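You operate a simulated robot arm through the tools that you are given. There is no shell and no other tool. Be economical: measure what you need, move in short steps, check, and stop when the job is done.

Carry out the task below with a simulated two-armed robot. There is one attempt and no reset: what you move stays moved.

Task
Take the blue cloth from the blue-legged table top and lay it out flat on the long beige table top.

It is judged by the outcome, as a careful person would: the job done as asked, and still so three seconds after it is handed in. It fails if anything else is knocked over, pushed out of place, dropped, spilled or broken. Flat cloth is picked up by pressing the open fingertips on it (5 to 10 N) and closing them slowly along it; thin cloth reads only 2 to 8 mm in the jaws.

Robot
Two 7-joint arms with two-finger parallel grippers on one trunk, on a base that drives. Base frame: it is fixed to the floor where the robot stands at the start and does not move with it; the origin is under the middle of the robot, x ahead of it, y to its left, z up; the surface under the hand at the start is at about z = 800. Units: mm, degrees, N and s.
The left shoulder is at the start at [71, 156, 1005], the right one opposite. Places, roughly: blue cloth [700, 0, 800]; long beige table top [700, -2200, 800]. Payload 3.91 kg a hand.
Tool frame (each hand has its own): the origin (TCP) lies between the finger pads and is the grasp point; the fingertips stand 30 mm ahead of it; z points along the fingers, y is the line along which they close. Largest opening 110 mm; finger width 20, thickness 10; the body of the gripper, 48 by 112 mm, starts 55 mm behind the TCP.
Orientation is that of the tool frame in the base frame, as a unit quaternion [x, y, z, w]. With the fingers straight down and closing along the base's y, the tool's x points along the base's -x, its y along +y and its z along -z.

Tools
- The arms move only by the tool apply_moves. It takes "left_series", "right_series" or both (then of equal length, played together; a hand with none holds still); each is a list of rows, each an object of numbers (a shift or turn left out is 0, a gripper value left out holds the last): "rx", "ry", "rz": the turn, a rotation vector about the tool's x, y, z in units of 120 degrees (1.0 is 120 degrees); "x", "y", "z": the shift along the tool's x, y, z in units of 100 mm (1.0 is 100 mm); "hand": the closure, from 0 (fully open) to 1 (shut). In form: [{"rx": .., "ry": .., "rz": .., "x": .., "y": .., "z": .., "hand": ..}, ...]. A call has 1 to 12 rows; each row is the pose to reach, as a shift and turn from the pose commanded when the call began, along the tool's axes at that moment. A call with a number of a shift or a turn outside -1 to 1 is refused whole. Rows are played at 5 a second. More than 50 mm and 8.6 degrees between two rows, or a gripper value outside its range, and nothing of the call is played. A pose out of reach is approached as far as the arm can. The call stops where the force on the tool passes 40 N (or 10 N more than at its start, if that is more) or the arm is blocked; 0.2 s more then pass. The fingers move at their own pace (about 108 mm/s each) and stop on an object; they squeeze with about 22 N. The grip force told is the motor's: it shows also when the fingers shut on nothing. Time passes only in rows, and 0.2 s behind the last, so rows that repeat a pose let the fingers close. It gives the time, the measured TCP pose, the force on the tool (base axes), the opening and the grip force at its end, in the units of the frame above (readings bear some noise), with the torque about the TCP (base axes, N m) and any sound that the robot's microphone picked up.
- Cameras (640 x 400 px; columns grow to the right, rows downward): "scene" is now at [140.4, -1.2, 1237.5]; the picture's right is [-0.00, -1.00, 0.00], its down [-0.53, 0.00, -0.85] and it looks along [0.85, -0.00, -0.53] (base axes); focal length 290 px, centre (320, 200). "left" rides on the left gripper at [72, -17, -103] in its tool frame; the picture's right is [0.23, 0.97, 0.00], its down [-0.76, 0.18, -0.62] and it looks along [-0.61, 0.14, 0.78] (tool axes); focal length 222 px, centre (320, 200). "right" rides on the right gripper at [72, 17, -103] in its tool frame; the picture's right is [-0.23, 0.97, 0.00], its down [-0.76, -0.18, -0.62] and it looks along [-0.61, -0.14, 0.78] (tool axes); focal length 222 px, centre (320, 200). There is no depth. A picture from a camera that has moved, and an enlarged one, comes with that camera's place and axes in the base frame and with its lens.
- camera(camera): a new picture of that camera. The clock stands still meanwhile.
- raise_lower(by): slides the trunk up (or, below 0, down) by that many mm; the arms and the scene camera ride with it, the base frame stays. It gives what a move gives, with no picture.
- drive_base(legs): drives the robot by 1 to 6 legs, each [ahead, left, turn to the left] in mm, mm and degrees, along the robot's own axes; the way and the turn of a leg run together, so that a leg with both is an arc; at most 1500 mm and 180 degrees a leg. The arms and the cameras ride along, it lands a little off, and it stops where it bumps. It gives what a move gives.
- turn_head(pan, tilt): turns the head with the scene camera to pan (to the left, within 86 degrees either way) and tilt (down, from -29 to 69), counted from straight ahead of the robot. It gives what a move gives.
- enlarge(camera, box): a new picture of the part [left, top, right, bottom] of that camera's present view, enlarged. The clock stands still meanwhile.
- sign_off(): hands the job in; it is judged then, once.

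Go step by step. Nothing tells you exact positions but the pictures and the camera data: compare them with the known pose of the tool, close in by small moves and look again before you grip or let go. The budget is 120 turns and 88 pictures, counting those below and the enlarged ones. Unless the task says otherwise, let go and move clear before handing in, and close with one line.

The tools are called after "Emit:" as name(argument=value, ...) on one line, values as JSON. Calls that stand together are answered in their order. apply_moves: Moves the arms, as the interface text tells. Its arguments: {"type":"object","properties":{"left_series":{"type":"array","items":{"type":"object","properties":{"rx":{"type":"number"},"ry":{"type":"number"},"rz":{"type":"number"},"x":{"type":"number"},"y":{"type":"number"},"z":{"type":"number"},"hand":{"type":"number"}}}},"right_series":{"type":"array","items":{"type":"object","properties":{"rx":{"type":"number"},"ry":{"type":"number"},"rz":{"type":"number"},"x":{"type":"number"},"y":{"type":"number"},"z":{"type":"number"},"hand":{"type":"number"}}}}},"required":[]} The other tools are called the same way: raise_lower (by) slides the trunk up or down; drive_base (legs) drives the base; turn_head (pan, tilt) turns the head that bears the scene camera; camera (camera) takes a picture; enlarge (camera, box) takes an enlarged picture of a part of a camera's view; sign_off () hands the job in.

At the start:

```text
clock: 0.0
left_eef_pos: [695.7, 250.2, 1014.7]
left_tcp_rot: [0.0, 1.0, 0.0, 0.0]
left_force: [0.5, -0.5, 0.0]
left_ft_torque: [0.01, 0.0, 0.05]
left_opening: 110.1
left_grip_force: 0.0
right_eef_pos: [666.2, -318.8, 1040.3]
right_tcp_rot: [0.001, 1.0, 0.0, 0.0]
right_force: [-0.3, 1.0, 0.2]
right_ft_torque: [0.01, 0.01, 0.0]
right_opening: 110.0
right_grip_force: 0.1
trunk travel left (down, up): [-450.0, 490.0]
robot x, y, heading: [-0.0, 0.4, 0.0]
head pan, tilt: [-0.1, 31.9]
```

scene: 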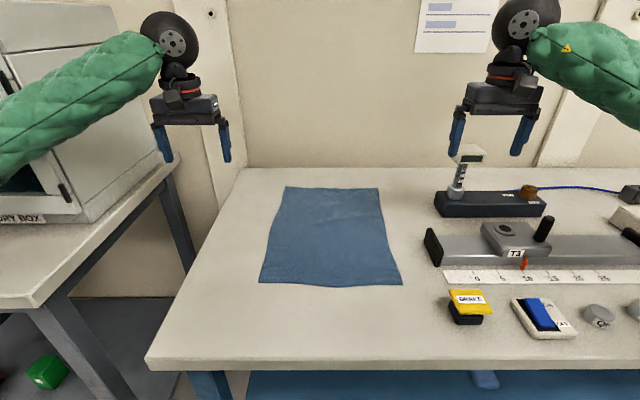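
right: 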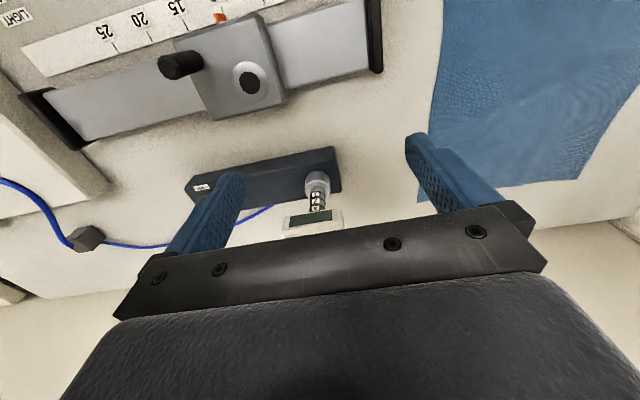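
left: 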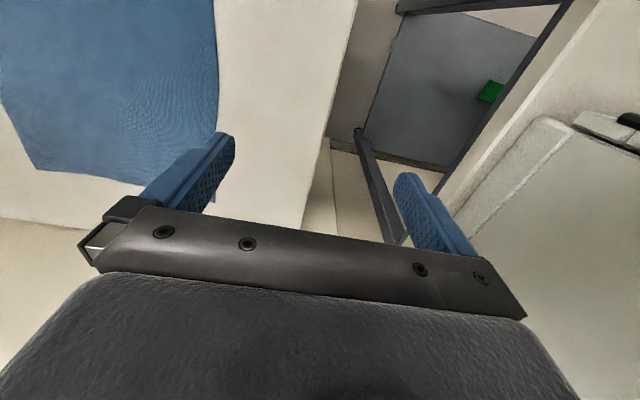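

The cloth lies flat at about x 530–915, y −170 to 110. I'll look right towards the long beige table before planning the carry.

Emit:
turn_head(pan=-70, tilt=25)

Emit:
camera(camera="scene")

```text
clock: 1.4
left_eef_pos: [695.3, 248.8, 1014.2]
left_tcp_rot: [0.0, 1.0, 0.0, 0.0]
left_force: [0.3, -0.5, -0.5]
left_ft_torque: [-0.01, -0.01, -0.02]
left_opening: 110.0
left_grip_force: 0.0
right_eef_pos: [666.3, -318.7, 1040.5]
right_tcp_rot: [0.0, 1.0, 0.0, 0.0]
right_force: [0.4, -0.2, 0.1]
right_ft_torque: [0.0, -0.01, -0.02]
right_opening: 110.1
right_grip_force: 0.0
trunk travel left (down, up): [-450.0, 490.0]
robot x, y, heading: [-1.8, -0.6, -0.0]
head pan, tilt: [-70.0, 25.0]
```

```text
84 pictures are left
camera scene: at [82.4, -87.5, 1248.5], right [-0.94, -0.34, 0.0], down [-0.15, 0.4, -0.91], along [0.31, -0.85, -0.42], focal length 290 px, centre (320, 200)
```

scene: 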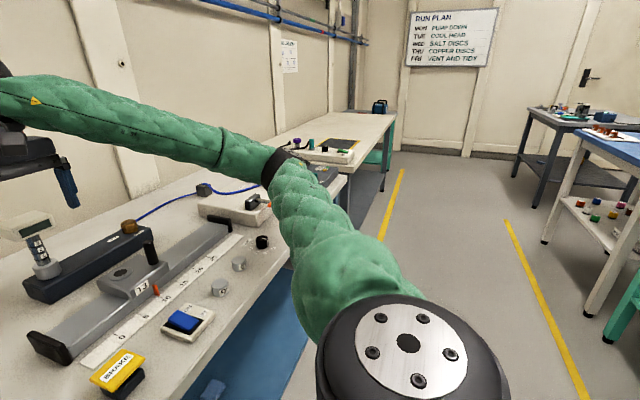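

The long beige table is to the right past a free floor strip. I'll back up slightly for comfortable reach to the near cloth corners, and look down at the cloth.

Emit:
drive_base(legs=[[-100, 0, 0]])

Emit:
turn_head(pan=0, tilt=40)

Emit:
camera(camera="scene")

```text
clock: 2.6
left_eef_pos: [592.5, 250.3, 1015.4]
left_tcp_rot: [-0.001, 1.0, 0.0, 0.001]
left_force: [-0.3, 0.4, 0.0]
left_ft_torque: [-0.01, -0.06, 0.0]
left_opening: 110.2
left_grip_force: 0.0
right_eef_pos: [564.1, -318.6, 1041.6]
right_tcp_rot: [-0.001, 1.0, -0.001, 0.001]
right_force: [-1.3, -0.3, 0.6]
right_ft_torque: [0.01, -0.02, -0.03]
right_opening: 110.2
right_grip_force: 0.0
trunk travel left (down, up): [-450.0, 490.0]
robot x, y, heading: [-101.8, 2.4, 0.1]
head pan, tilt: [-70.0, 25.0]
```

```text
clock: 4.0
left_eef_pos: [594.1, 249.6, 1014.4]
left_tcp_rot: [-0.001, 1.0, 0.0, -0.001]
left_force: [0.6, 0.1, 0.4]
left_ft_torque: [0.02, 0.01, 0.03]
left_opening: 109.9
left_grip_force: 0.1
right_eef_pos: [566.2, -319.1, 1040.8]
right_tcp_rot: [-0.001, 1.0, 0.0, 0.001]
right_force: [0.2, -0.3, -0.3]
right_ft_torque: [0.0, -0.02, -0.02]
right_opening: 110.2
right_grip_force: 0.0
trunk travel left (down, up): [-450.0, 490.0]
robot x, y, heading: [-99.2, -3.5, 0.0]
head pan, tilt: [0.0, 40.0]
```

```text
83 pictures are left
camera scene: at [34.5, -1.0, 1225.1], right [0.0, -1.0, 0.0], down [-0.64, 0.0, -0.77], along [0.77, 0.0, -0.64], focal length 290 px, centre (320, 200)
```

scene: 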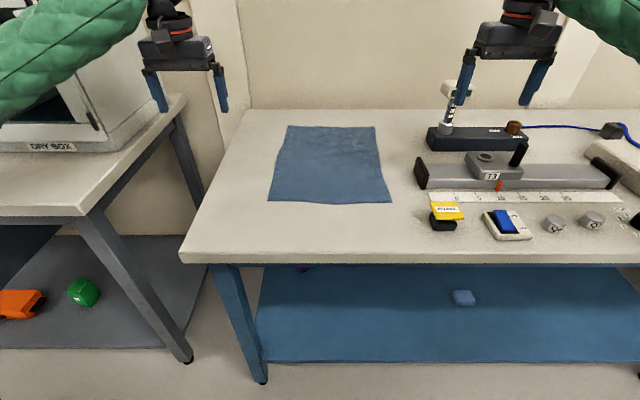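

Near corners are at about (546,118) and (539,−162). I'll rotate both hands so their fingers close along x (across the near edge), and bring them towards the corners.

Emit:
apply_moves(left_series=[{"rz": 0.068, "y": -0.09, "z": 0.08, "x": 0.02}, {"rz": 0.136, "y": -0.18, "z": 0.16, "x": 0.04}, {"rz": 0.204, "y": -0.27, "z": 0.24, "x": 0.06}, {"rz": 0.272, "y": -0.36, "z": 0.32, "x": 0.08}, {"rz": 0.34, "y": -0.45, "z": 0.4, "x": 0.1}, {"rz": 0.408, "y": -0.54, "z": 0.48, "x": 0.12}, {"rz": 0.476, "y": -0.63, "z": 0.56, "x": 0.14}, {"rz": 0.544, "y": -0.72, "z": 0.64, "x": 0.16}, {"rz": 0.612, "y": -0.81, "z": 0.72, "x": 0.18}, {"rz": 0.68, "y": -0.9, "z": 0.8, "x": 0.2}, {"rz": 0.75, "y": -1.0, "z": 0.9, "x": 0.25, "hand": 0.5}, {"rz": 0.75, "y": -1.0, "z": 0.9, "x": 0.25, "hand": 0.5}], right_series=[{"rz": -0.068, "y": 0.09, "z": 0.08}, {"rz": -0.136, "y": 0.18, "z": 0.16}, {"rz": -0.204, "y": 0.27, "z": 0.24}, {"rz": -0.272, "y": 0.36, "z": 0.32}, {"rz": -0.34, "y": 0.45, "z": 0.4}, {"rz": -0.408, "y": 0.54, "z": 0.48}, {"rz": -0.476, "y": 0.63, "z": 0.56}, {"rz": -0.544, "y": 0.72, "z": 0.64}, {"rz": -0.612, "y": 0.81, "z": 0.72}, {"rz": -0.68, "y": 0.9, "z": 0.8}, {"rz": -0.75, "y": 1.0, "z": 0.9, "hand": 0.5}, {"rz": -0.75, "y": 1.0, "z": 0.9, "hand": 0.5}])

```text
clock: 6.6
left_eef_pos: [568.7, 149.4, 924.8]
left_tcp_rot: [0.707, 0.707, 0.001, -0.001]
left_force: [0.6, -0.6, -0.4]
left_ft_torque: [0.03, 0.02, 0.04]
left_opening: 55.2
left_grip_force: 0.0
right_eef_pos: [435.6, -136.4, 981.3]
right_tcp_rot: [-0.65, 0.76, 0.001, -0.002]
right_force: [0.0, -0.8, 0.3]
right_ft_torque: [0.01, 0.0, 0.02]
right_opening: 54.6
right_grip_force: 0.2
right hand out of reach, approached as far as the arm can: row 7, 8, 9, 10, 11, 12
trunk travel left (down, up): [-450.0, 490.0]
robot x, y, heading: [-100.2, 2.6, 0.1]
head pan, tilt: [0.0, 40.0]
```

The right wrist hit a limit turning that way; I'll return it and turn it the other way instead.

Emit:
apply_moves(right_series=[{"rz": 0.068}, {"rz": 0.136}, {"rz": 0.204}, {"rz": 0.272}, {"rz": 0.34}, {"rz": 0.408}, {"rz": 0.476}, {"rz": 0.544}, {"rz": 0.612}, {"rz": 0.68}, {"rz": 0.74}, {"rz": 0.74}])

```text
clock: 9.2
left_eef_pos: [568.7, 150.9, 923.8]
left_tcp_rot: [0.706, 0.708, 0.0, 0.0]
left_force: [-0.5, -0.7, -0.4]
left_ft_torque: [-0.03, 0.02, 0.0]
left_opening: 55.1
left_grip_force: 0.1
right_eef_pos: [436.1, -134.0, 983.0]
right_tcp_rot: [0.067, 0.998, -0.001, -0.001]
right_force: [-0.7, 0.1, -0.5]
right_ft_torque: [0.02, 0.02, -0.02]
right_opening: 54.9
right_grip_force: 0.1
trunk travel left (down, up): [-450.0, 490.0]
robot x, y, heading: [-99.7, -0.0, -0.3]
head pan, tilt: [0.0, 40.0]
```

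Emit:
apply_moves(right_series=[{"x": -0.3}, {"x": -0.6}, {"rz": 0.068, "x": -0.9}, {"rz": 0.136, "x": -1.0}, {"rz": 0.204, "x": -1.0}, {"rz": 0.272, "x": -1.0}, {"rz": 0.34, "x": -1.0}, {"rz": 0.408, "x": -1.0}, {"rz": 0.476, "x": -1.0}, {"rz": 0.544, "x": -1.0, "z": 0.2}, {"rz": 0.612, "x": -1.0, "z": 0.4}, {"rz": 0.68, "x": -1.0, "y": 0.1, "z": 0.55}])

Emit:
camera(camera="scene")

Emit:
camera(camera="right")

Emit:
camera(camera="left")

```text
clock: 11.8
left_eef_pos: [568.8, 150.8, 924.9]
left_tcp_rot: [0.706, 0.708, 0.001, 0.0]
left_force: [-0.3, 0.9, 0.0]
left_ft_torque: [-0.01, -0.04, 0.03]
left_opening: 54.8
left_grip_force: 0.0
right_eef_pos: [537.2, -138.0, 927.1]
right_tcp_rot: [0.703, 0.711, -0.002, 0.0]
right_force: [-1.0, 0.0, 0.4]
right_ft_torque: [0.02, -0.03, -0.01]
right_opening: 55.3
right_grip_force: 0.0
trunk travel left (down, up): [-450.0, 490.0]
robot x, y, heading: [-96.6, -2.8, -0.2]
head pan, tilt: [0.0, 40.0]
```

```text
82 pictures are left
camera scene: at [34.9, -0.7, 1225.1], right [0.0, -1.0, 0.0], down [-0.64, 0.0, -0.77], along [0.77, 0.0, -0.64], focal length 290 px, centre (320, 200)
```

scene: 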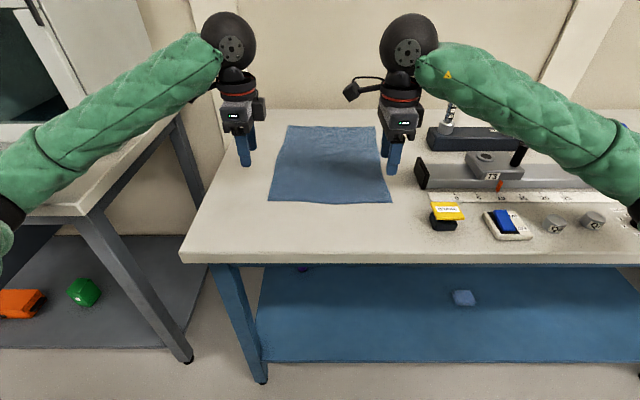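

```text
81 pictures are left
camera right: at [553.8, -65.8, 1030.4], right [0.98, -0.22, 0.0], down [-0.17, -0.76, 0.63], along [-0.14, -0.61, -0.78], focal length 222 px, centre (320, 200)
```

right: 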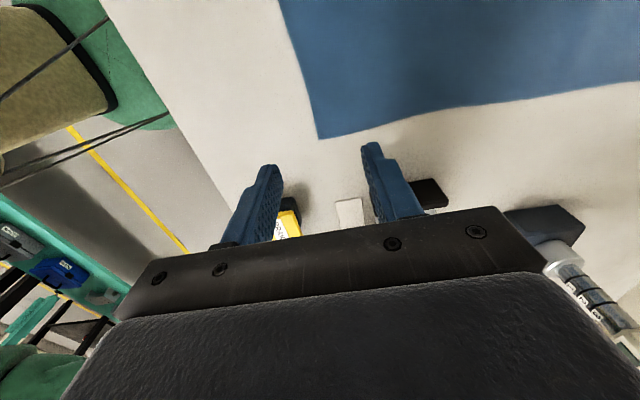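

```text
80 pictures are left
camera left: at [552.0, 223.5, 1027.8], right [0.97, 0.23, 0.0], down [0.18, -0.76, 0.62], along [0.14, -0.61, -0.78], focal length 222 px, centre (320, 200)
```

left: 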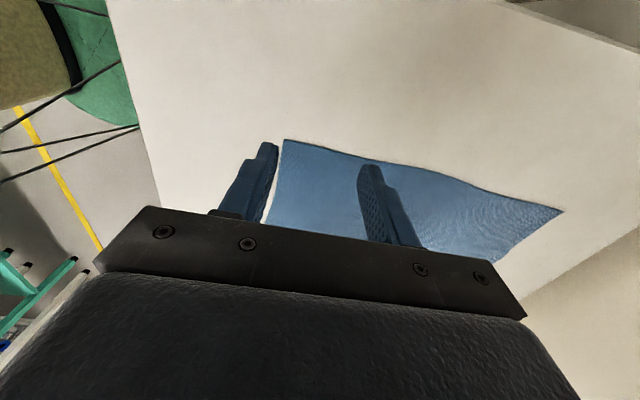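

Corners measured by hand cameras: right (531,−162), left (536,118). I'll bring both hands over points just inside them, narrower, and down to about 15 mm above the cloth.

Emit:
apply_moves(left_series=[{"x": -0.25, "y": 0.0, "hand": 0.67}, {"x": -0.53, "y": 0.0}, {"x": -0.53, "z": 0.3}, {"x": -0.53, "z": 0.6}, {"x": -0.53, "z": 0.8}, {"x": -0.53, "z": 0.8}], right_series=[{"x": -0.02, "y": 0.15, "hand": 0.67}, {"x": -0.04, "y": 0.27}, {"x": -0.04, "y": 0.27, "z": 0.3}, {"x": -0.04, "y": 0.27, "z": 0.6}, {"x": -0.04, "y": 0.27, "z": 0.82}, {"x": -0.04, "y": 0.27, "z": 0.82}])

Emit:
camera(camera="scene")

Emit:
camera(camera="right")

Emit:
camera(camera="left")

```text
clock: 13.2
left_eef_pos: [561.0, 90.3, 866.2]
left_tcp_rot: [0.707, 0.707, 0.014, 0.007]
left_force: [-0.2, 0.9, -1.1]
left_ft_torque: [0.01, -0.02, 0.02]
left_opening: 36.5
left_grip_force: 0.0
right_eef_pos: [552.4, -147.6, 854.2]
right_tcp_rot: [0.702, 0.712, 0.006, 0.001]
right_force: [-0.3, 0.4, 0.6]
right_ft_torque: [-0.02, -0.02, 0.04]
right_opening: 36.1
right_grip_force: 0.1
trunk travel left (down, up): [-450.0, 490.0]
robot x, y, heading: [-102.9, -0.1, 0.1]
head pan, tilt: [0.0, 40.0]
```

```text
79 pictures are left
camera scene: at [18.6, -11.4, 1229.3], right [0.0, -1.0, -0.01], down [-0.63, 0.01, -0.77], along [0.77, 0.01, -0.63], focal length 290 px, centre (320, 200)
```

scene: 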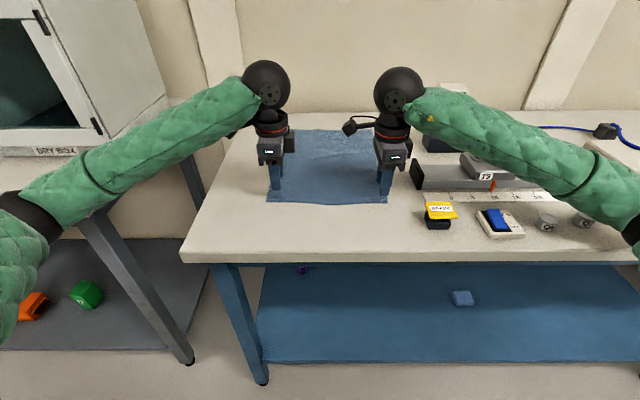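

```text
78 pictures are left
camera right: at [567.5, -77.6, 959.7], right [0.98, -0.22, 0.01], down [-0.17, -0.77, 0.62], along [-0.13, -0.6, -0.79], focal length 222 px, centre (320, 200)
```

right: 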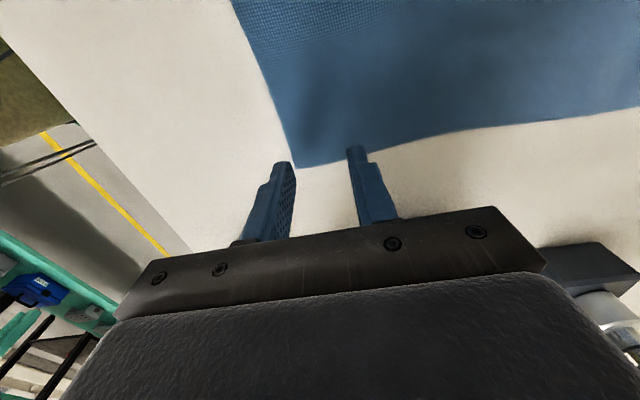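

```text
77 pictures are left
camera left: at [540.7, 162.3, 969.8], right [0.97, 0.23, 0.03], down [0.16, -0.77, 0.62], along [0.16, -0.6, -0.78], focal length 222 px, centre (320, 200)
```

left: 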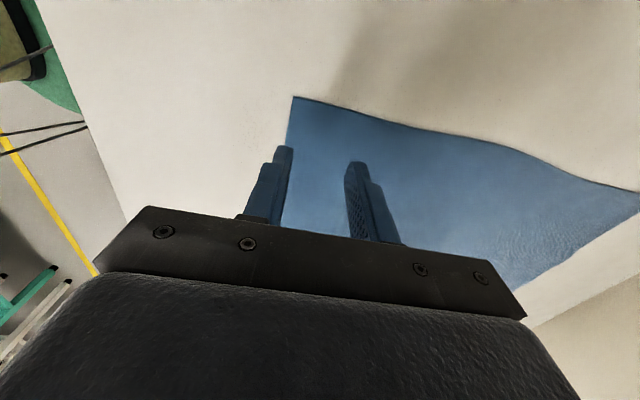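

Corners confirmed at (530,−161) and (536,119). Letting things settle and re-reading the pose.

Emit:
apply_moves(left_series=[{"x": 0}, {"x": 0}, {"x": 0}], right_series=[{"x": 0}, {"x": 0}, {"x": 0}])

```text
clock: 14.0
left_eef_pos: [561.2, 90.7, 864.6]
left_tcp_rot: [0.707, 0.707, 0.013, 0.006]
left_force: [0.4, -0.6, 1.1]
left_ft_torque: [0.01, -0.04, 0.01]
left_opening: 36.4
left_grip_force: 0.1
right_eef_pos: [553.1, -150.1, 854.9]
right_tcp_rot: [0.703, 0.711, 0.006, 0.001]
right_force: [0.1, -0.2, 0.9]
right_ft_torque: [-0.01, -0.04, -0.01]
right_opening: 36.4
right_grip_force: 0.0
trunk travel left (down, up): [-450.0, 490.0]
robot x, y, heading: [-100.5, -2.0, -0.2]
head pan, tilt: [0.0, 40.0]
```

Everything has shifted about 10 mm off command, so I'll correct in closed loop and go to roughly 5 mm above the cloth.

Emit:
apply_moves(left_series=[{"x": 0.04, "y": 0.04, "z": 0.1}, {"x": 0.075, "y": 0.07, "z": 0.2}, {"x": 0.075, "y": 0.07, "z": 0.29}, {"x": 0.075, "y": 0.07, "z": 0.29}], right_series=[{"x": 0.04, "y": 0.05, "z": 0.06}, {"x": 0.08, "y": 0.1, "z": 0.12}, {"x": 0.08, "y": 0.1, "z": 0.19}, {"x": 0.08, "y": 0.1, "z": 0.19}])

```text
clock: 14.9
left_eef_pos: [555.8, 97.8, 833.5]
left_tcp_rot: [0.706, 0.708, 0.011, 0.009]
left_force: [0.4, -0.1, -0.3]
left_ft_torque: [0.0, 0.02, 0.0]
left_opening: 36.2
left_grip_force: 0.2
right_eef_pos: [556.3, -135.2, 831.5]
right_tcp_rot: [0.697, 0.717, 0.006, 0.002]
right_force: [0.5, -0.2, 0.0]
right_ft_torque: [0.08, 0.04, 0.0]
right_opening: 36.4
right_grip_force: 0.1
trunk travel left (down, up): [-450.0, 490.0]
robot x, y, heading: [-111.0, -8.2, 0.7]
head pan, tilt: [0.0, 40.0]
stopped in row 4 (left hand): the force on the tool passed its limit at 48 N (the readings are from after the stop); the commanded pose is now the measured one
```

The left hand reported a jolt and the base seems to have shifted slightly. Looking before going on.

Emit:
camera(camera="left")

Emit:
camera(camera="right")

Emit:
camera(camera="scene")

```text
76 pictures are left
camera left: at [535.8, 170.6, 936.6], right [0.97, 0.23, 0.03], down [0.16, -0.76, 0.63], along [0.17, -0.6, -0.78], focal length 222 px, centre (320, 200)
```

left: 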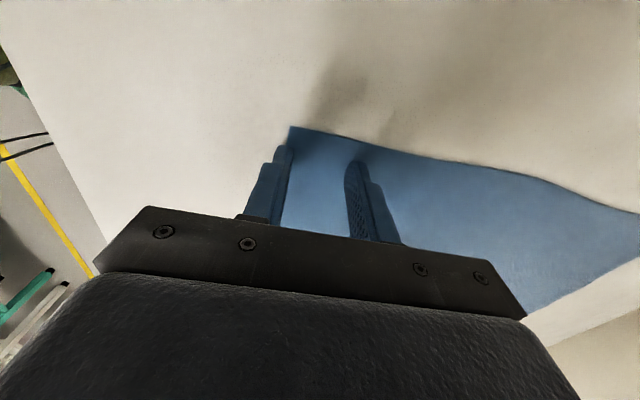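

```text
75 pictures are left
camera right: at [570.3, -63.5, 937.5], right [0.98, -0.2, 0.01], down [-0.16, -0.77, 0.62], along [-0.12, -0.61, -0.79], focal length 222 px, centre (320, 200)
```

right: 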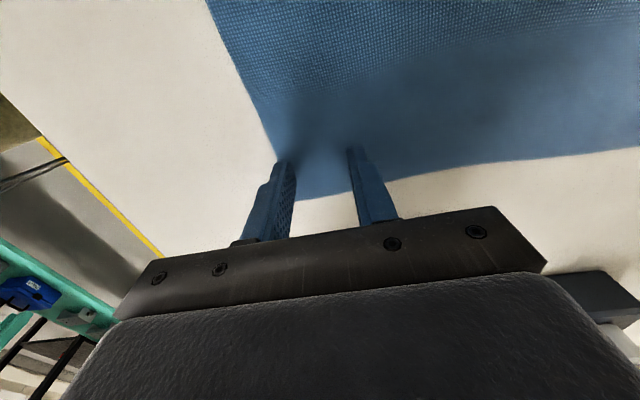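

```text
74 pictures are left
camera scene: at [11.3, -17.9, 1225.9], right [0.01, -1.0, -0.01], down [-0.63, 0.0, -0.77], along [0.77, 0.02, -0.63], focal length 290 px, centre (320, 200)
```

scene: 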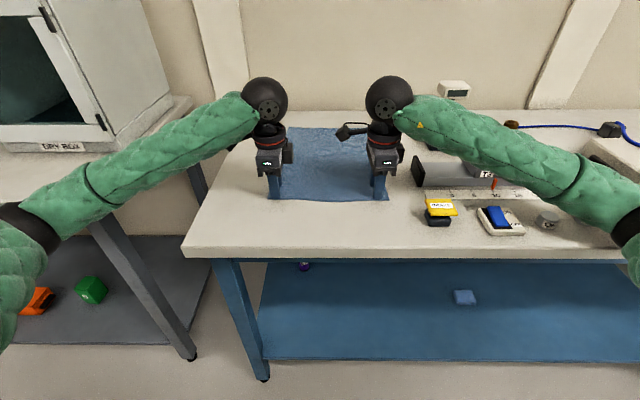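

The left elbow is low and probably bears on the neighbouring table's edge. I'll raise the trunk (hands rise too), which lets the elbows ride higher, and look to the left.

Emit:
raise_lower(by=150)

Emit:
turn_head(pan=60, tilt=45)

Emit:
camera(camera="scene")

```text
clock: 16.7
left_eef_pos: [567.0, 110.2, 968.8]
left_tcp_rot: [0.705, 0.71, 0.0, 0.004]
left_force: [-0.1, -0.4, -0.1]
left_ft_torque: [0.02, 0.0, -0.01]
left_opening: 36.4
left_grip_force: 0.1
right_eef_pos: [566.7, -127.0, 975.2]
right_tcp_rot: [0.697, 0.717, -0.004, 0.0]
right_force: [-0.1, -0.4, 0.2]
right_ft_torque: [0.01, -0.01, -0.01]
right_opening: 36.4
right_grip_force: 0.0
trunk travel left (down, up): [-600.0, 340.0]
robot x, y, heading: [-108.7, -3.2, 1.0]
head pan, tilt: [0.0, 40.0]
```

```text
clock: 18.0
left_eef_pos: [568.3, 109.0, 969.4]
left_tcp_rot: [0.704, 0.71, 0.0, 0.005]
left_force: [0.3, 0.5, -0.8]
left_ft_torque: [0.01, -0.02, -0.01]
left_opening: 36.3
left_grip_force: 0.1
right_eef_pos: [567.4, -126.6, 975.7]
right_tcp_rot: [0.698, 0.716, -0.003, 0.0]
right_force: [-0.4, -0.1, -0.5]
right_ft_torque: [0.02, 0.02, -0.03]
right_opening: 36.3
right_grip_force: 0.0
trunk travel left (down, up): [-600.0, 340.0]
robot x, y, heading: [-107.0, -4.4, 0.8]
head pan, tilt: [60.0, 45.0]
```

```text
73 pictures are left
camera scene: at [-17.2, 67.6, 1367.9], right [0.87, -0.49, 0.0], down [-0.35, -0.62, -0.71], along [0.35, 0.62, -0.71], focal length 290 px, centre (320, 200)
```

scene: 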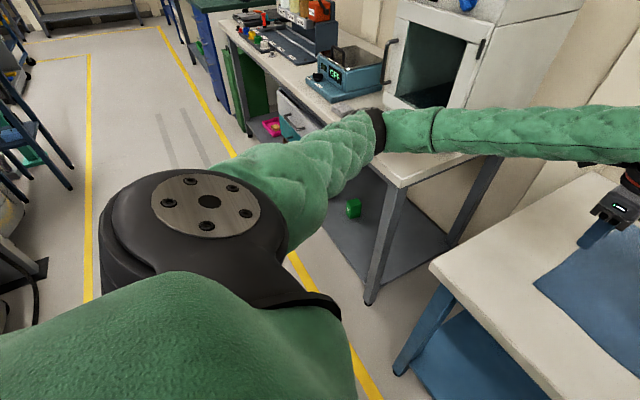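

The elbow was indeed leaning on the neighbour table's edge; the tilt is gone now. I'll shift the base right and slightly back so the left arm stays clear.

Emit:
drive_base(legs=[[-50, -150, -0.8]])

Emit:
camera(camera="scene")

```text
clock: 19.4
left_eef_pos: [520.6, -53.9, 969.9]
left_tcp_rot: [0.71, 0.704, 0.0, 0.004]
left_force: [-0.5, -0.7, 0.3]
left_ft_torque: [0.05, -0.03, 0.0]
left_opening: 36.3
left_grip_force: 0.1
right_eef_pos: [515.9, -290.5, 975.8]
right_tcp_rot: [0.704, 0.71, -0.001, 0.0]
right_force: [0.2, -0.5, 0.2]
right_ft_torque: [0.04, -0.01, 0.02]
right_opening: 36.2
right_grip_force: 0.2
trunk travel left (down, up): [-600.0, 340.0]
robot x, y, heading: [-160.9, -156.4, -0.2]
head pan, tilt: [60.0, 45.0]
```

```text
72 pictures are left
camera scene: at [-66.3, -87.5, 1368.1], right [0.86, -0.5, 0.0], down [-0.35, -0.61, -0.71], along [0.35, 0.61, -0.71], focal length 290 px, centre (320, 200)
```

scene: 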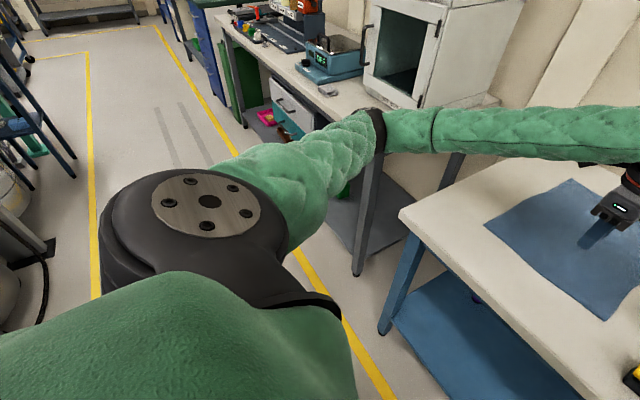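

Now the left elbow has more room. Moving both hands back over the corners.

Emit:
apply_moves(left_series=[{"x": 0.25, "y": 0.12}, {"x": 0.5, "y": 0.24}, {"x": 0.75, "y": 0.36}, {"x": 1.0, "y": 0.47}, {"x": 1.0, "y": 0.47}], right_series=[{"x": 0.25, "y": 0.12}, {"x": 0.5, "y": 0.24}, {"x": 0.75, "y": 0.36}, {"x": 1.0, "y": 0.47}, {"x": 1.0, "y": 0.47}])

Emit:
apply_moves(left_series=[{"x": 0.25, "z": 0.2}, {"x": 0.52, "z": 0.4}, {"x": 0.52, "z": 0.6}, {"x": 0.52, "z": 0.8}, {"x": 0.52, "z": 1.0}, {"x": 0.52, "z": 1.0}], right_series=[{"x": 0.25, "z": 0.2}, {"x": 0.48, "z": 0.4}, {"x": 0.48, "z": 0.6}, {"x": 0.48, "z": 0.8}, {"x": 0.48, "z": 1.0}, {"x": 0.48, "z": 1.0}])

Emit:
camera(camera="scene")

```text
clock: 20.6
left_eef_pos: [568.0, 45.2, 968.9]
left_tcp_rot: [0.71, 0.704, 0.0, 0.005]
left_force: [0.9, 0.0, -0.7]
left_ft_torque: [0.03, 0.04, -0.01]
left_opening: 36.1
left_grip_force: 0.0
right_eef_pos: [562.5, -188.4, 975.7]
right_tcp_rot: [0.705, 0.71, -0.003, 0.001]
right_force: [-0.5, 0.1, 0.0]
right_ft_torque: [0.02, 0.02, -0.01]
right_opening: 36.4
right_grip_force: 0.1
trunk travel left (down, up): [-600.0, 340.0]
robot x, y, heading: [-158.6, -155.8, 0.0]
head pan, tilt: [60.0, 45.0]
```

```text
clock: 22.0
left_eef_pos: [569.9, 98.2, 868.9]
left_tcp_rot: [0.71, 0.704, 0.0, 0.005]
left_force: [0.2, 0.4, -0.4]
left_ft_torque: [-0.01, 0.0, -0.02]
left_opening: 36.1
left_grip_force: 0.0
right_eef_pos: [561.5, -138.8, 875.0]
right_tcp_rot: [0.704, 0.711, -0.003, 0.001]
right_force: [-0.5, -0.3, -0.7]
right_ft_torque: [0.03, 0.03, 0.01]
right_opening: 36.3
right_grip_force: 0.1
trunk travel left (down, up): [-600.0, 340.0]
robot x, y, heading: [-157.0, -154.9, -0.0]
head pan, tilt: [60.0, 45.0]
```

```text
71 pictures are left
camera scene: at [-66.0, -85.1, 1367.9], right [0.86, -0.5, 0.0], down [-0.35, -0.61, -0.71], along [0.35, 0.61, -0.71], focal length 290 px, centre (320, 200)
```

scene: 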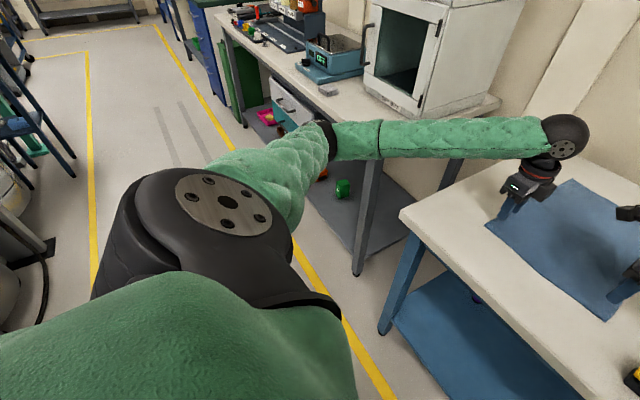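

All clear and tracking well. Descend to just above the cloth.

Emit:
apply_moves(left_series=[{"z": 0.12}, {"z": 0.24}, {"z": 0.34}, {"z": 0.34}], right_series=[{"z": 0.14, "x": -0.02}, {"z": 0.27, "x": -0.04}, {"z": 0.4, "x": -0.04}, {"z": 0.4, "x": -0.04}])

Emit:
camera(camera="right")

Emit:
camera(camera="left")

```text
clock: 23.0
left_eef_pos: [570.3, 97.1, 835.4]
left_tcp_rot: [0.711, 0.704, 0.001, 0.005]
left_force: [0.2, 1.0, 0.0]
left_ft_torque: [0.0, 0.01, -0.04]
left_opening: 36.3
left_grip_force: 0.1
right_eef_pos: [560.0, -144.5, 834.7]
right_tcp_rot: [0.703, 0.711, -0.003, 0.0]
right_force: [0.6, -0.3, -0.5]
right_ft_torque: [0.0, -0.02, -0.02]
right_opening: 36.3
right_grip_force: 0.1
trunk travel left (down, up): [-600.0, 340.0]
robot x, y, heading: [-155.5, -153.2, -0.0]
head pan, tilt: [60.0, 45.0]
```

```text
70 pictures are left
camera right: at [577.6, -72.2, 938.9], right [0.98, -0.22, 0.0], down [-0.17, -0.76, 0.63], along [-0.14, -0.61, -0.78], focal length 222 px, centre (320, 200)
```

right: 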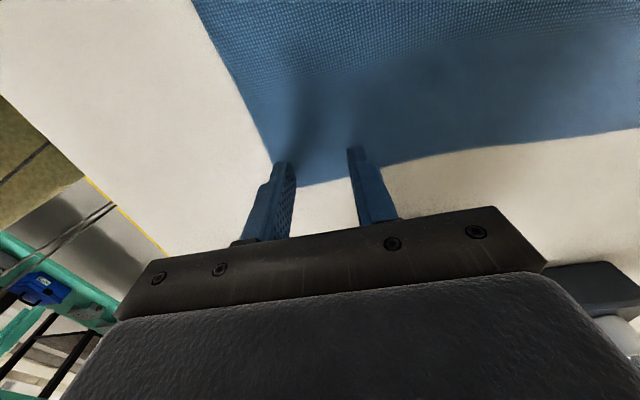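

```text
69 pictures are left
camera left: at [552.4, 170.9, 937.6], right [0.98, 0.22, 0.01], down [0.17, -0.76, 0.63], along [0.14, -0.61, -0.78], focal length 222 px, centre (320, 200)
```

left: 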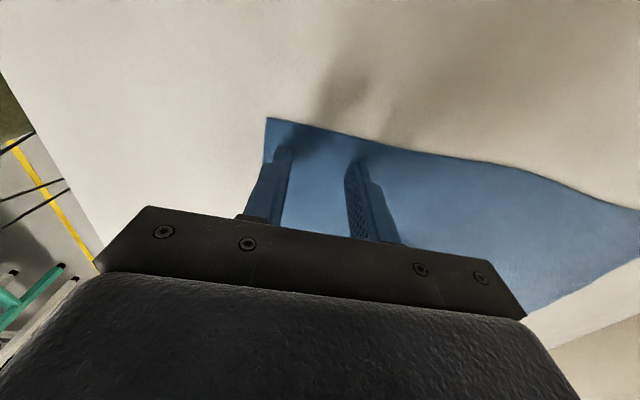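

Both fingers of each hand are over the cloth, the right near finger only barely. I'll shift the right hand inward 6 mm and feel for contact.

Emit:
apply_moves(left_series=[{"z": 0.0}, {"z": 0.02}, {"z": 0.04}, {"z": 0.055}, {"z": 0.055}], right_series=[{"y": 0.06}, {"y": 0.06, "z": 0.02}, {"y": 0.06, "z": 0.035}, {"y": 0.06, "z": 0.05}, {"y": 0.06, "z": 0.05}])

```text
clock: 24.2
left_eef_pos: [569.5, 96.0, 831.8]
left_tcp_rot: [0.711, 0.704, 0.001, 0.006]
left_force: [1.2, 1.3, 19.0]
left_ft_torque: [0.14, 0.42, -0.05]
left_opening: 36.0
left_grip_force: 0.1
right_eef_pos: [566.3, -143.4, 830.8]
right_tcp_rot: [0.703, 0.711, -0.003, 0.001]
right_force: [0.8, 0.0, 3.9]
right_ft_torque: [0.01, -0.1, -0.01]
right_opening: 36.5
right_grip_force: 0.0
trunk travel left (down, up): [-600.0, 340.0]
robot x, y, heading: [-155.7, -153.9, -0.2]
head pan, tilt: [60.0, 45.0]
```

Left presses with 19 N and slightly tilted, right with 4 N. Trimming both to about 7 N.

Emit:
apply_moves(left_series=[{"z": -0.01, "rx": 0.0048}, {"z": -0.01, "rx": 0.0048}], right_series=[{"z": 0.004}, {"z": 0.004}])

```text
clock: 24.8
left_eef_pos: [568.9, 97.7, 831.4]
left_tcp_rot: [0.71, 0.704, -0.002, 0.002]
left_force: [2.2, 0.9, 12.3]
left_ft_torque: [0.05, -0.1, 0.0]
left_opening: 36.5
left_grip_force: 0.0
right_eef_pos: [566.1, -144.2, 831.5]
right_tcp_rot: [0.704, 0.711, -0.002, 0.001]
right_force: [0.2, 0.6, 13.3]
right_ft_torque: [-0.06, -0.11, -0.02]
right_opening: 36.3
right_grip_force: 0.1
trunk travel left (down, up): [-600.0, 340.0]
robot x, y, heading: [-158.6, -153.1, -0.1]
head pan, tilt: [60.0, 45.0]
```

Both are near 12 N and balanced. Ease a hair and close slowly.

Emit:
apply_moves(left_series=[{"z": -0.004}, {"z": -0.004, "hand": 0.71}, {"z": -0.004, "hand": 0.75}, {"z": -0.004, "hand": 0.79}, {"z": -0.004, "hand": 0.83}, {"z": -0.004, "hand": 0.87}, {"z": -0.004, "hand": 0.91}, {"z": -0.004, "hand": 0.95}, {"z": -0.004, "hand": 1.0}, {"z": -0.004, "hand": 1.0}, {"z": -0.004, "hand": 1.0}], right_series=[{"z": -0.004}, {"z": -0.004, "hand": 0.71}, {"z": -0.004, "hand": 0.75}, {"z": -0.004, "hand": 0.79}, {"z": -0.004, "hand": 0.83}, {"z": -0.004, "hand": 0.87}, {"z": -0.004, "hand": 0.91}, {"z": -0.004, "hand": 0.95}, {"z": -0.004, "hand": 1.0}, {"z": -0.004, "hand": 1.0}, {"z": -0.004, "hand": 1.0}])

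Emit:
camera(camera="right")

Emit:
camera(camera="left")

```text
clock: 27.2
left_eef_pos: [569.0, 97.5, 831.7]
left_tcp_rot: [0.711, 0.704, -0.003, 0.003]
left_force: [0.0, -0.6, 2.7]
left_ft_torque: [0.03, 0.01, 0.03]
left_opening: 6.6
left_grip_force: 22.3
right_eef_pos: [566.7, -143.9, 831.2]
right_tcp_rot: [0.703, 0.711, -0.003, 0.002]
right_force: [0.9, -0.2, 19.8]
right_ft_torque: [-0.08, -0.07, 0.03]
right_opening: 7.0
right_grip_force: 22.1
trunk travel left (down, up): [-600.0, 340.0]
robot x, y, heading: [-158.4, -153.9, -0.0]
head pan, tilt: [60.0, 45.0]
```

```text
68 pictures are left
camera right: at [583.1, -71.9, 935.5], right [0.98, -0.22, 0.0], down [-0.17, -0.76, 0.63], along [-0.14, -0.61, -0.78], focal length 222 px, centre (320, 200)
```

right: 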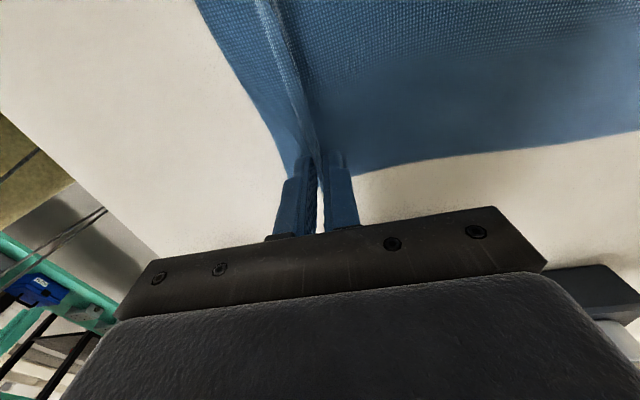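

```text
67 pictures are left
camera left: at [552.6, 170.7, 934.7], right [0.98, 0.22, 0.0], down [0.17, -0.76, 0.63], along [0.13, -0.61, -0.78], focal length 222 px, centre (320, 200)
```

left: 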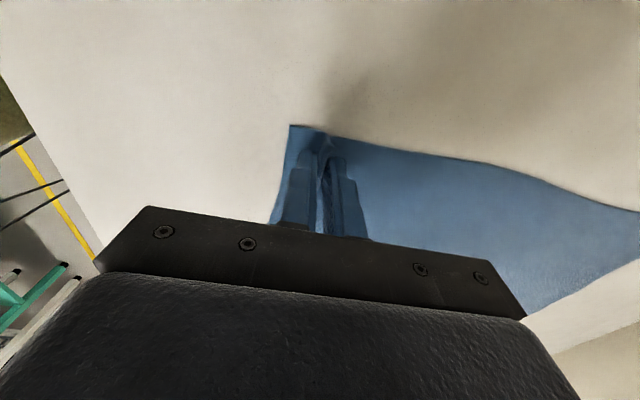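

Both hands hold a fold along the near edge (6.6 and 7.0 mm). Lifting slowly.

Emit:
apply_moves(left_series=[{"z": -0.05}, {"z": -0.15}, {"z": -0.3}, {"z": -0.45}, {"z": -0.6}, {"z": -0.75}, {"z": -0.9}, {"z": -1.0}, {"z": -1.0}], right_series=[{"z": -0.05}, {"z": -0.15}, {"z": -0.3}, {"z": -0.45}, {"z": -0.6}, {"z": -0.75}, {"z": -0.9}, {"z": -1.0}, {"z": -1.0}])

Emit:
turn_head(pan=5, tilt=42)

Emit:
camera(camera="scene")

```text
clock: 29.2
left_eef_pos: [569.9, 99.0, 930.5]
left_tcp_rot: [0.71, 0.704, -0.004, 0.001]
left_force: [-0.3, 0.2, 0.1]
left_ft_torque: [-0.04, 0.02, -0.01]
left_opening: 6.5
left_grip_force: 22.3
right_eef_pos: [565.9, -144.7, 930.4]
right_tcp_rot: [0.704, 0.71, -0.003, 0.001]
right_force: [1.4, -0.1, 0.5]
right_ft_torque: [-0.02, -0.01, 0.03]
right_opening: 6.6
right_grip_force: 21.9
trunk travel left (down, up): [-600.0, 340.0]
robot x, y, heading: [-161.0, -153.1, -0.0]
head pan, tilt: [60.0, 45.0]
```

```text
clock: 30.4
left_eef_pos: [570.3, 98.2, 930.6]
left_tcp_rot: [0.709, 0.705, -0.004, 0.002]
left_force: [-0.4, -0.2, 0.3]
left_ft_torque: [-0.03, -0.02, 0.03]
left_opening: 6.6
left_grip_force: 21.9
right_eef_pos: [567.3, -144.4, 930.7]
right_tcp_rot: [0.704, 0.711, -0.003, 0.0]
right_force: [-0.2, 0.6, -0.1]
right_ft_torque: [0.02, 0.03, 0.01]
right_opening: 6.5
right_grip_force: 22.2
trunk travel left (down, up): [-600.0, 340.0]
robot x, y, heading: [-157.9, -159.7, -0.1]
head pan, tilt: [5.0, 42.0]
```

```text
66 pictures are left
camera scene: at [-23.1, -148.5, 1372.2], right [0.09, -1.0, 0.0], down [-0.67, -0.06, -0.74], along [0.74, 0.06, -0.67], focal length 290 px, centre (320, 200)
```

scene: 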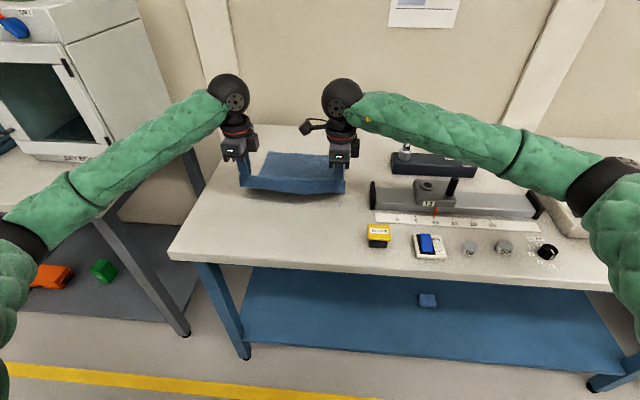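

Held nicely by both ends. Raising the trunk to hang the cloth clear of the table.

Emit:
raise_lower(by=330)

Emit:
camera(camera="scene")

```text
clock: 33.7
left_eef_pos: [570.8, 97.5, 1260.5]
left_tcp_rot: [0.71, 0.704, -0.003, 0.0]
left_force: [-0.2, -0.4, -0.8]
left_ft_torque: [0.03, 0.04, 0.01]
left_opening: 6.4
left_grip_force: 22.1
right_eef_pos: [567.4, -144.5, 1260.0]
right_tcp_rot: [0.703, 0.711, -0.003, 0.0]
right_force: [0.2, 0.9, -0.7]
right_ft_torque: [-0.01, 0.0, -0.02]
right_opening: 6.6
right_grip_force: 22.2
trunk travel left (down, up): [-930.0, 10.0]
robot x, y, heading: [-159.8, -157.4, -0.3]
head pan, tilt: [5.0, 42.0]
```

```text
65 pictures are left
camera scene: at [-22.7, -148.5, 1702.1], right [0.09, -1.0, 0.0], down [-0.67, -0.06, -0.74], along [0.74, 0.06, -0.67], focal length 290 px, centre (320, 200)
```

scene: 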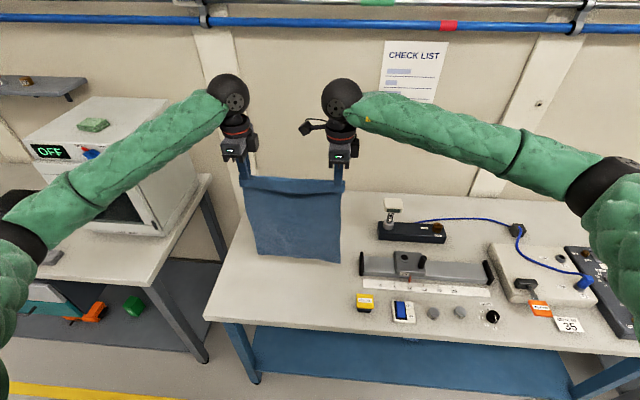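

The cloth hangs freely, clear of the table. Backing off and looking to the right for the route.

Emit:
drive_base(legs=[[-300, 0, 0]])

Emit:
turn_head(pan=-80, tilt=35)

Emit:
camera(camera="scene")

```text
clock: 35.7
left_eef_pos: [270.2, 96.9, 1260.8]
left_tcp_rot: [0.711, 0.703, -0.004, 0.002]
left_force: [1.0, -0.1, -0.4]
left_ft_torque: [-0.01, 0.02, -0.02]
left_opening: 6.7
left_grip_force: 22.5
right_eef_pos: [267.2, -145.4, 1259.7]
right_tcp_rot: [0.705, 0.71, -0.003, 0.001]
right_force: [-0.1, 0.4, -0.1]
right_ft_torque: [0.04, 0.04, -0.03]
right_opening: 6.7
right_grip_force: 21.7
trunk travel left (down, up): [-930.0, 10.0]
robot x, y, heading: [-456.9, -156.9, -0.0]
head pan, tilt: [5.0, 42.0]
```

```text
clock: 37.3
left_eef_pos: [270.1, 98.1, 1260.8]
left_tcp_rot: [0.711, 0.704, -0.004, 0.0]
left_force: [0.1, -1.4, -0.1]
left_ft_torque: [-0.05, 0.02, 0.0]
left_opening: 6.4
left_grip_force: 22.0
right_eef_pos: [267.0, -145.5, 1259.4]
right_tcp_rot: [0.704, 0.71, -0.004, 0.001]
right_force: [-0.7, -0.1, -0.4]
right_ft_torque: [0.0, 0.01, -0.01]
right_opening: 6.4
right_grip_force: 21.9
trunk travel left (down, up): [-930.0, 10.0]
robot x, y, heading: [-459.8, -150.6, -0.3]
head pan, tilt: [-80.0, 35.0]
```

```text
64 pictures are left
camera scene: at [-391.6, -241.6, 1712.7], right [-0.99, -0.17, 0.0], down [-0.1, 0.57, -0.82], along [0.14, -0.81, -0.57], focal length 290 px, centre (320, 200)
```

scene: 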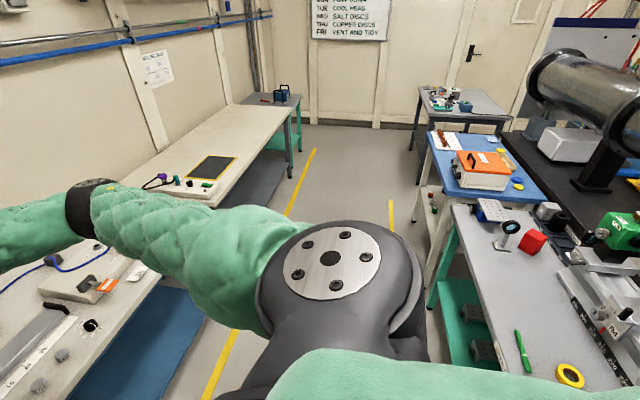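

The beige table runs from about y −1400 to −3000, with its front at x ≈ 390; the device and mat are at its near end and the middle is free. Strafing right along the aisle.

Emit:
drive_base(legs=[[0, -700, 0], [0, -700, 0]])

Emit:
turn_head(pan=-55, tilt=40)

Emit:
camera(camera="scene")

```text
clock: 44.6
left_eef_pos: [268.4, -1306.0, 1260.5]
left_tcp_rot: [0.708, 0.706, -0.004, 0.001]
left_force: [0.5, -0.7, -0.6]
left_ft_torque: [0.02, -0.04, 0.01]
left_opening: 6.7
left_grip_force: 22.2
right_eef_pos: [266.9, -1548.4, 1258.8]
right_tcp_rot: [0.701, 0.713, -0.004, 0.0]
right_force: [-0.6, 0.5, -0.2]
right_ft_torque: [0.02, 0.01, 0.01]
right_opening: 6.6
right_grip_force: 21.7
trunk travel left (down, up): [-930.0, 10.0]
robot x, y, heading: [-453.9, -1565.8, 0.4]
head pan, tilt: [-80.0, 35.0]
```

```text
clock: 45.5
left_eef_pos: [268.1, -1305.0, 1260.2]
left_tcp_rot: [0.708, 0.706, -0.003, 0.001]
left_force: [0.5, -0.3, 0.5]
left_ft_torque: [-0.01, -0.02, -0.01]
left_opening: 6.3
left_grip_force: 21.8
right_eef_pos: [267.3, -1549.0, 1259.7]
right_tcp_rot: [0.701, 0.713, -0.002, 0.001]
right_force: [-0.8, 0.7, -0.5]
right_ft_torque: [-0.02, -0.01, 0.0]
right_opening: 6.7
right_grip_force: 22.2
trunk travel left (down, up): [-930.0, 10.0]
robot x, y, heading: [-461.9, -1562.2, 0.1]
head pan, tilt: [-55.0, 40.0]
```

```text
63 pictures are left
camera scene: at [-357.9, -1633.7, 1705.2], right [-0.82, -0.58, 0.0], down [-0.37, 0.53, -0.77], along [0.44, -0.63, -0.64], focal length 290 px, centre (320, 200)
```

scene: 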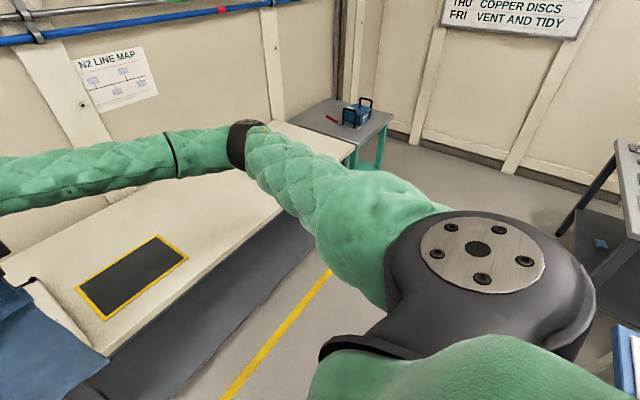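

There's a black mat with yellow border at y −1614…−1930 on the table; beyond it the top is clear to about −3000. I'll continue so the cloth centres near y ≈ −2300.

Emit:
drive_base(legs=[[0, -870, 0]])

Emit:
turn_head(pan=0, tilt=40)

Emit:
camera(camera="scene")

```text
clock: 50.1
left_eef_pos: [270.6, -2184.0, 1261.5]
left_tcp_rot: [0.71, 0.704, -0.004, 0.001]
left_force: [-0.8, 0.5, -0.3]
left_ft_torque: [-0.03, -0.01, 0.0]
left_opening: 6.5
left_grip_force: 21.9
right_eef_pos: [268.9, -2426.3, 1260.2]
right_tcp_rot: [0.703, 0.711, -0.003, 0.0]
right_force: [-0.3, -1.2, -0.2]
right_ft_torque: [0.0, 0.03, 0.0]
right_opening: 6.5
right_grip_force: 22.2
trunk travel left (down, up): [-930.0, 10.0]
robot x, y, heading: [-455.9, -2438.6, -0.1]
head pan, tilt: [-55.0, 40.0]
```

```text
clock: 51.4
left_eef_pos: [270.3, -2184.5, 1260.8]
left_tcp_rot: [0.71, 0.704, -0.004, 0.001]
left_force: [-0.2, -1.5, -0.2]
left_ft_torque: [0.02, 0.01, 0.04]
left_opening: 6.9
left_grip_force: 22.6
right_eef_pos: [268.6, -2427.9, 1259.2]
right_tcp_rot: [0.703, 0.711, -0.004, 0.001]
right_force: [0.2, -0.1, -0.2]
right_ft_torque: [0.02, -0.02, -0.01]
right_opening: 6.5
right_grip_force: 22.0
trunk travel left (down, up): [-930.0, 10.0]
robot x, y, heading: [-452.9, -2439.2, -0.1]
head pan, tilt: [0.0, 40.0]
```

```text
62 pictures are left
camera scene: at [-320.7, -2439.9, 1705.1], right [0.0, -1.0, 0.0], down [-0.64, 0.0, -0.77], along [0.77, 0.0, -0.64], focal length 290 px, centre (320, 200)
```

scene: 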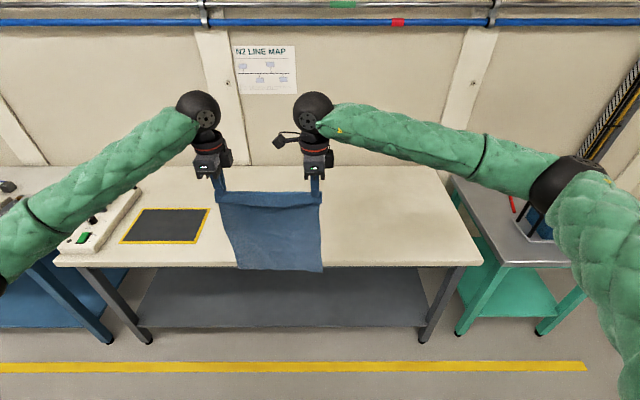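

The table front is at x ≈ 372, back ≈ 1060, and the space in front of the cloth is empty. Driving forward so the cloth hangs over the table.

Emit:
drive_base(legs=[[430, 0, 0]])

Emit:
camera(camera="scene")

```text
clock: 54.0
left_eef_pos: [696.4, -2182.8, 1261.4]
left_tcp_rot: [0.709, 0.705, -0.003, 0.002]
left_force: [0.2, -0.1, -0.1]
left_ft_torque: [0.0, 0.04, 0.02]
left_opening: 6.5
left_grip_force: 22.5
right_eef_pos: [693.7, -2425.6, 1260.4]
right_tcp_rot: [0.703, 0.711, -0.003, 0.002]
right_force: [0.5, 0.7, 0.0]
right_ft_torque: [0.02, 0.01, -0.03]
right_opening: 6.4
right_grip_force: 21.8
trunk travel left (down, up): [-930.0, 10.0]
robot x, y, heading: [-30.9, -2438.4, 0.1]
head pan, tilt: [0.0, 40.0]
```

```text
61 pictures are left
camera scene: at [105.8, -2439.4, 1705.3], right [0.0, -1.0, 0.0], down [-0.64, 0.0, -0.77], along [0.77, 0.0, -0.64], focal length 290 px, centre (320, 200)
```

scene: 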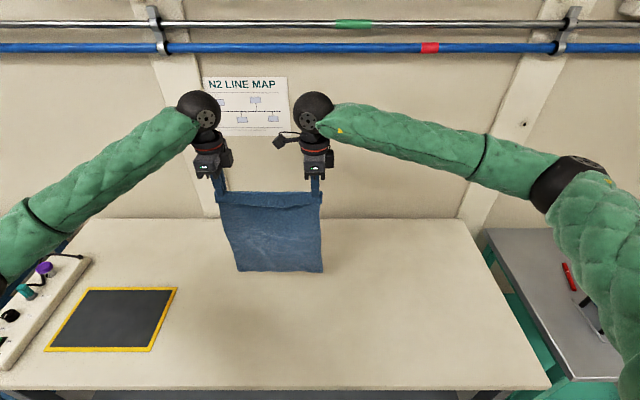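

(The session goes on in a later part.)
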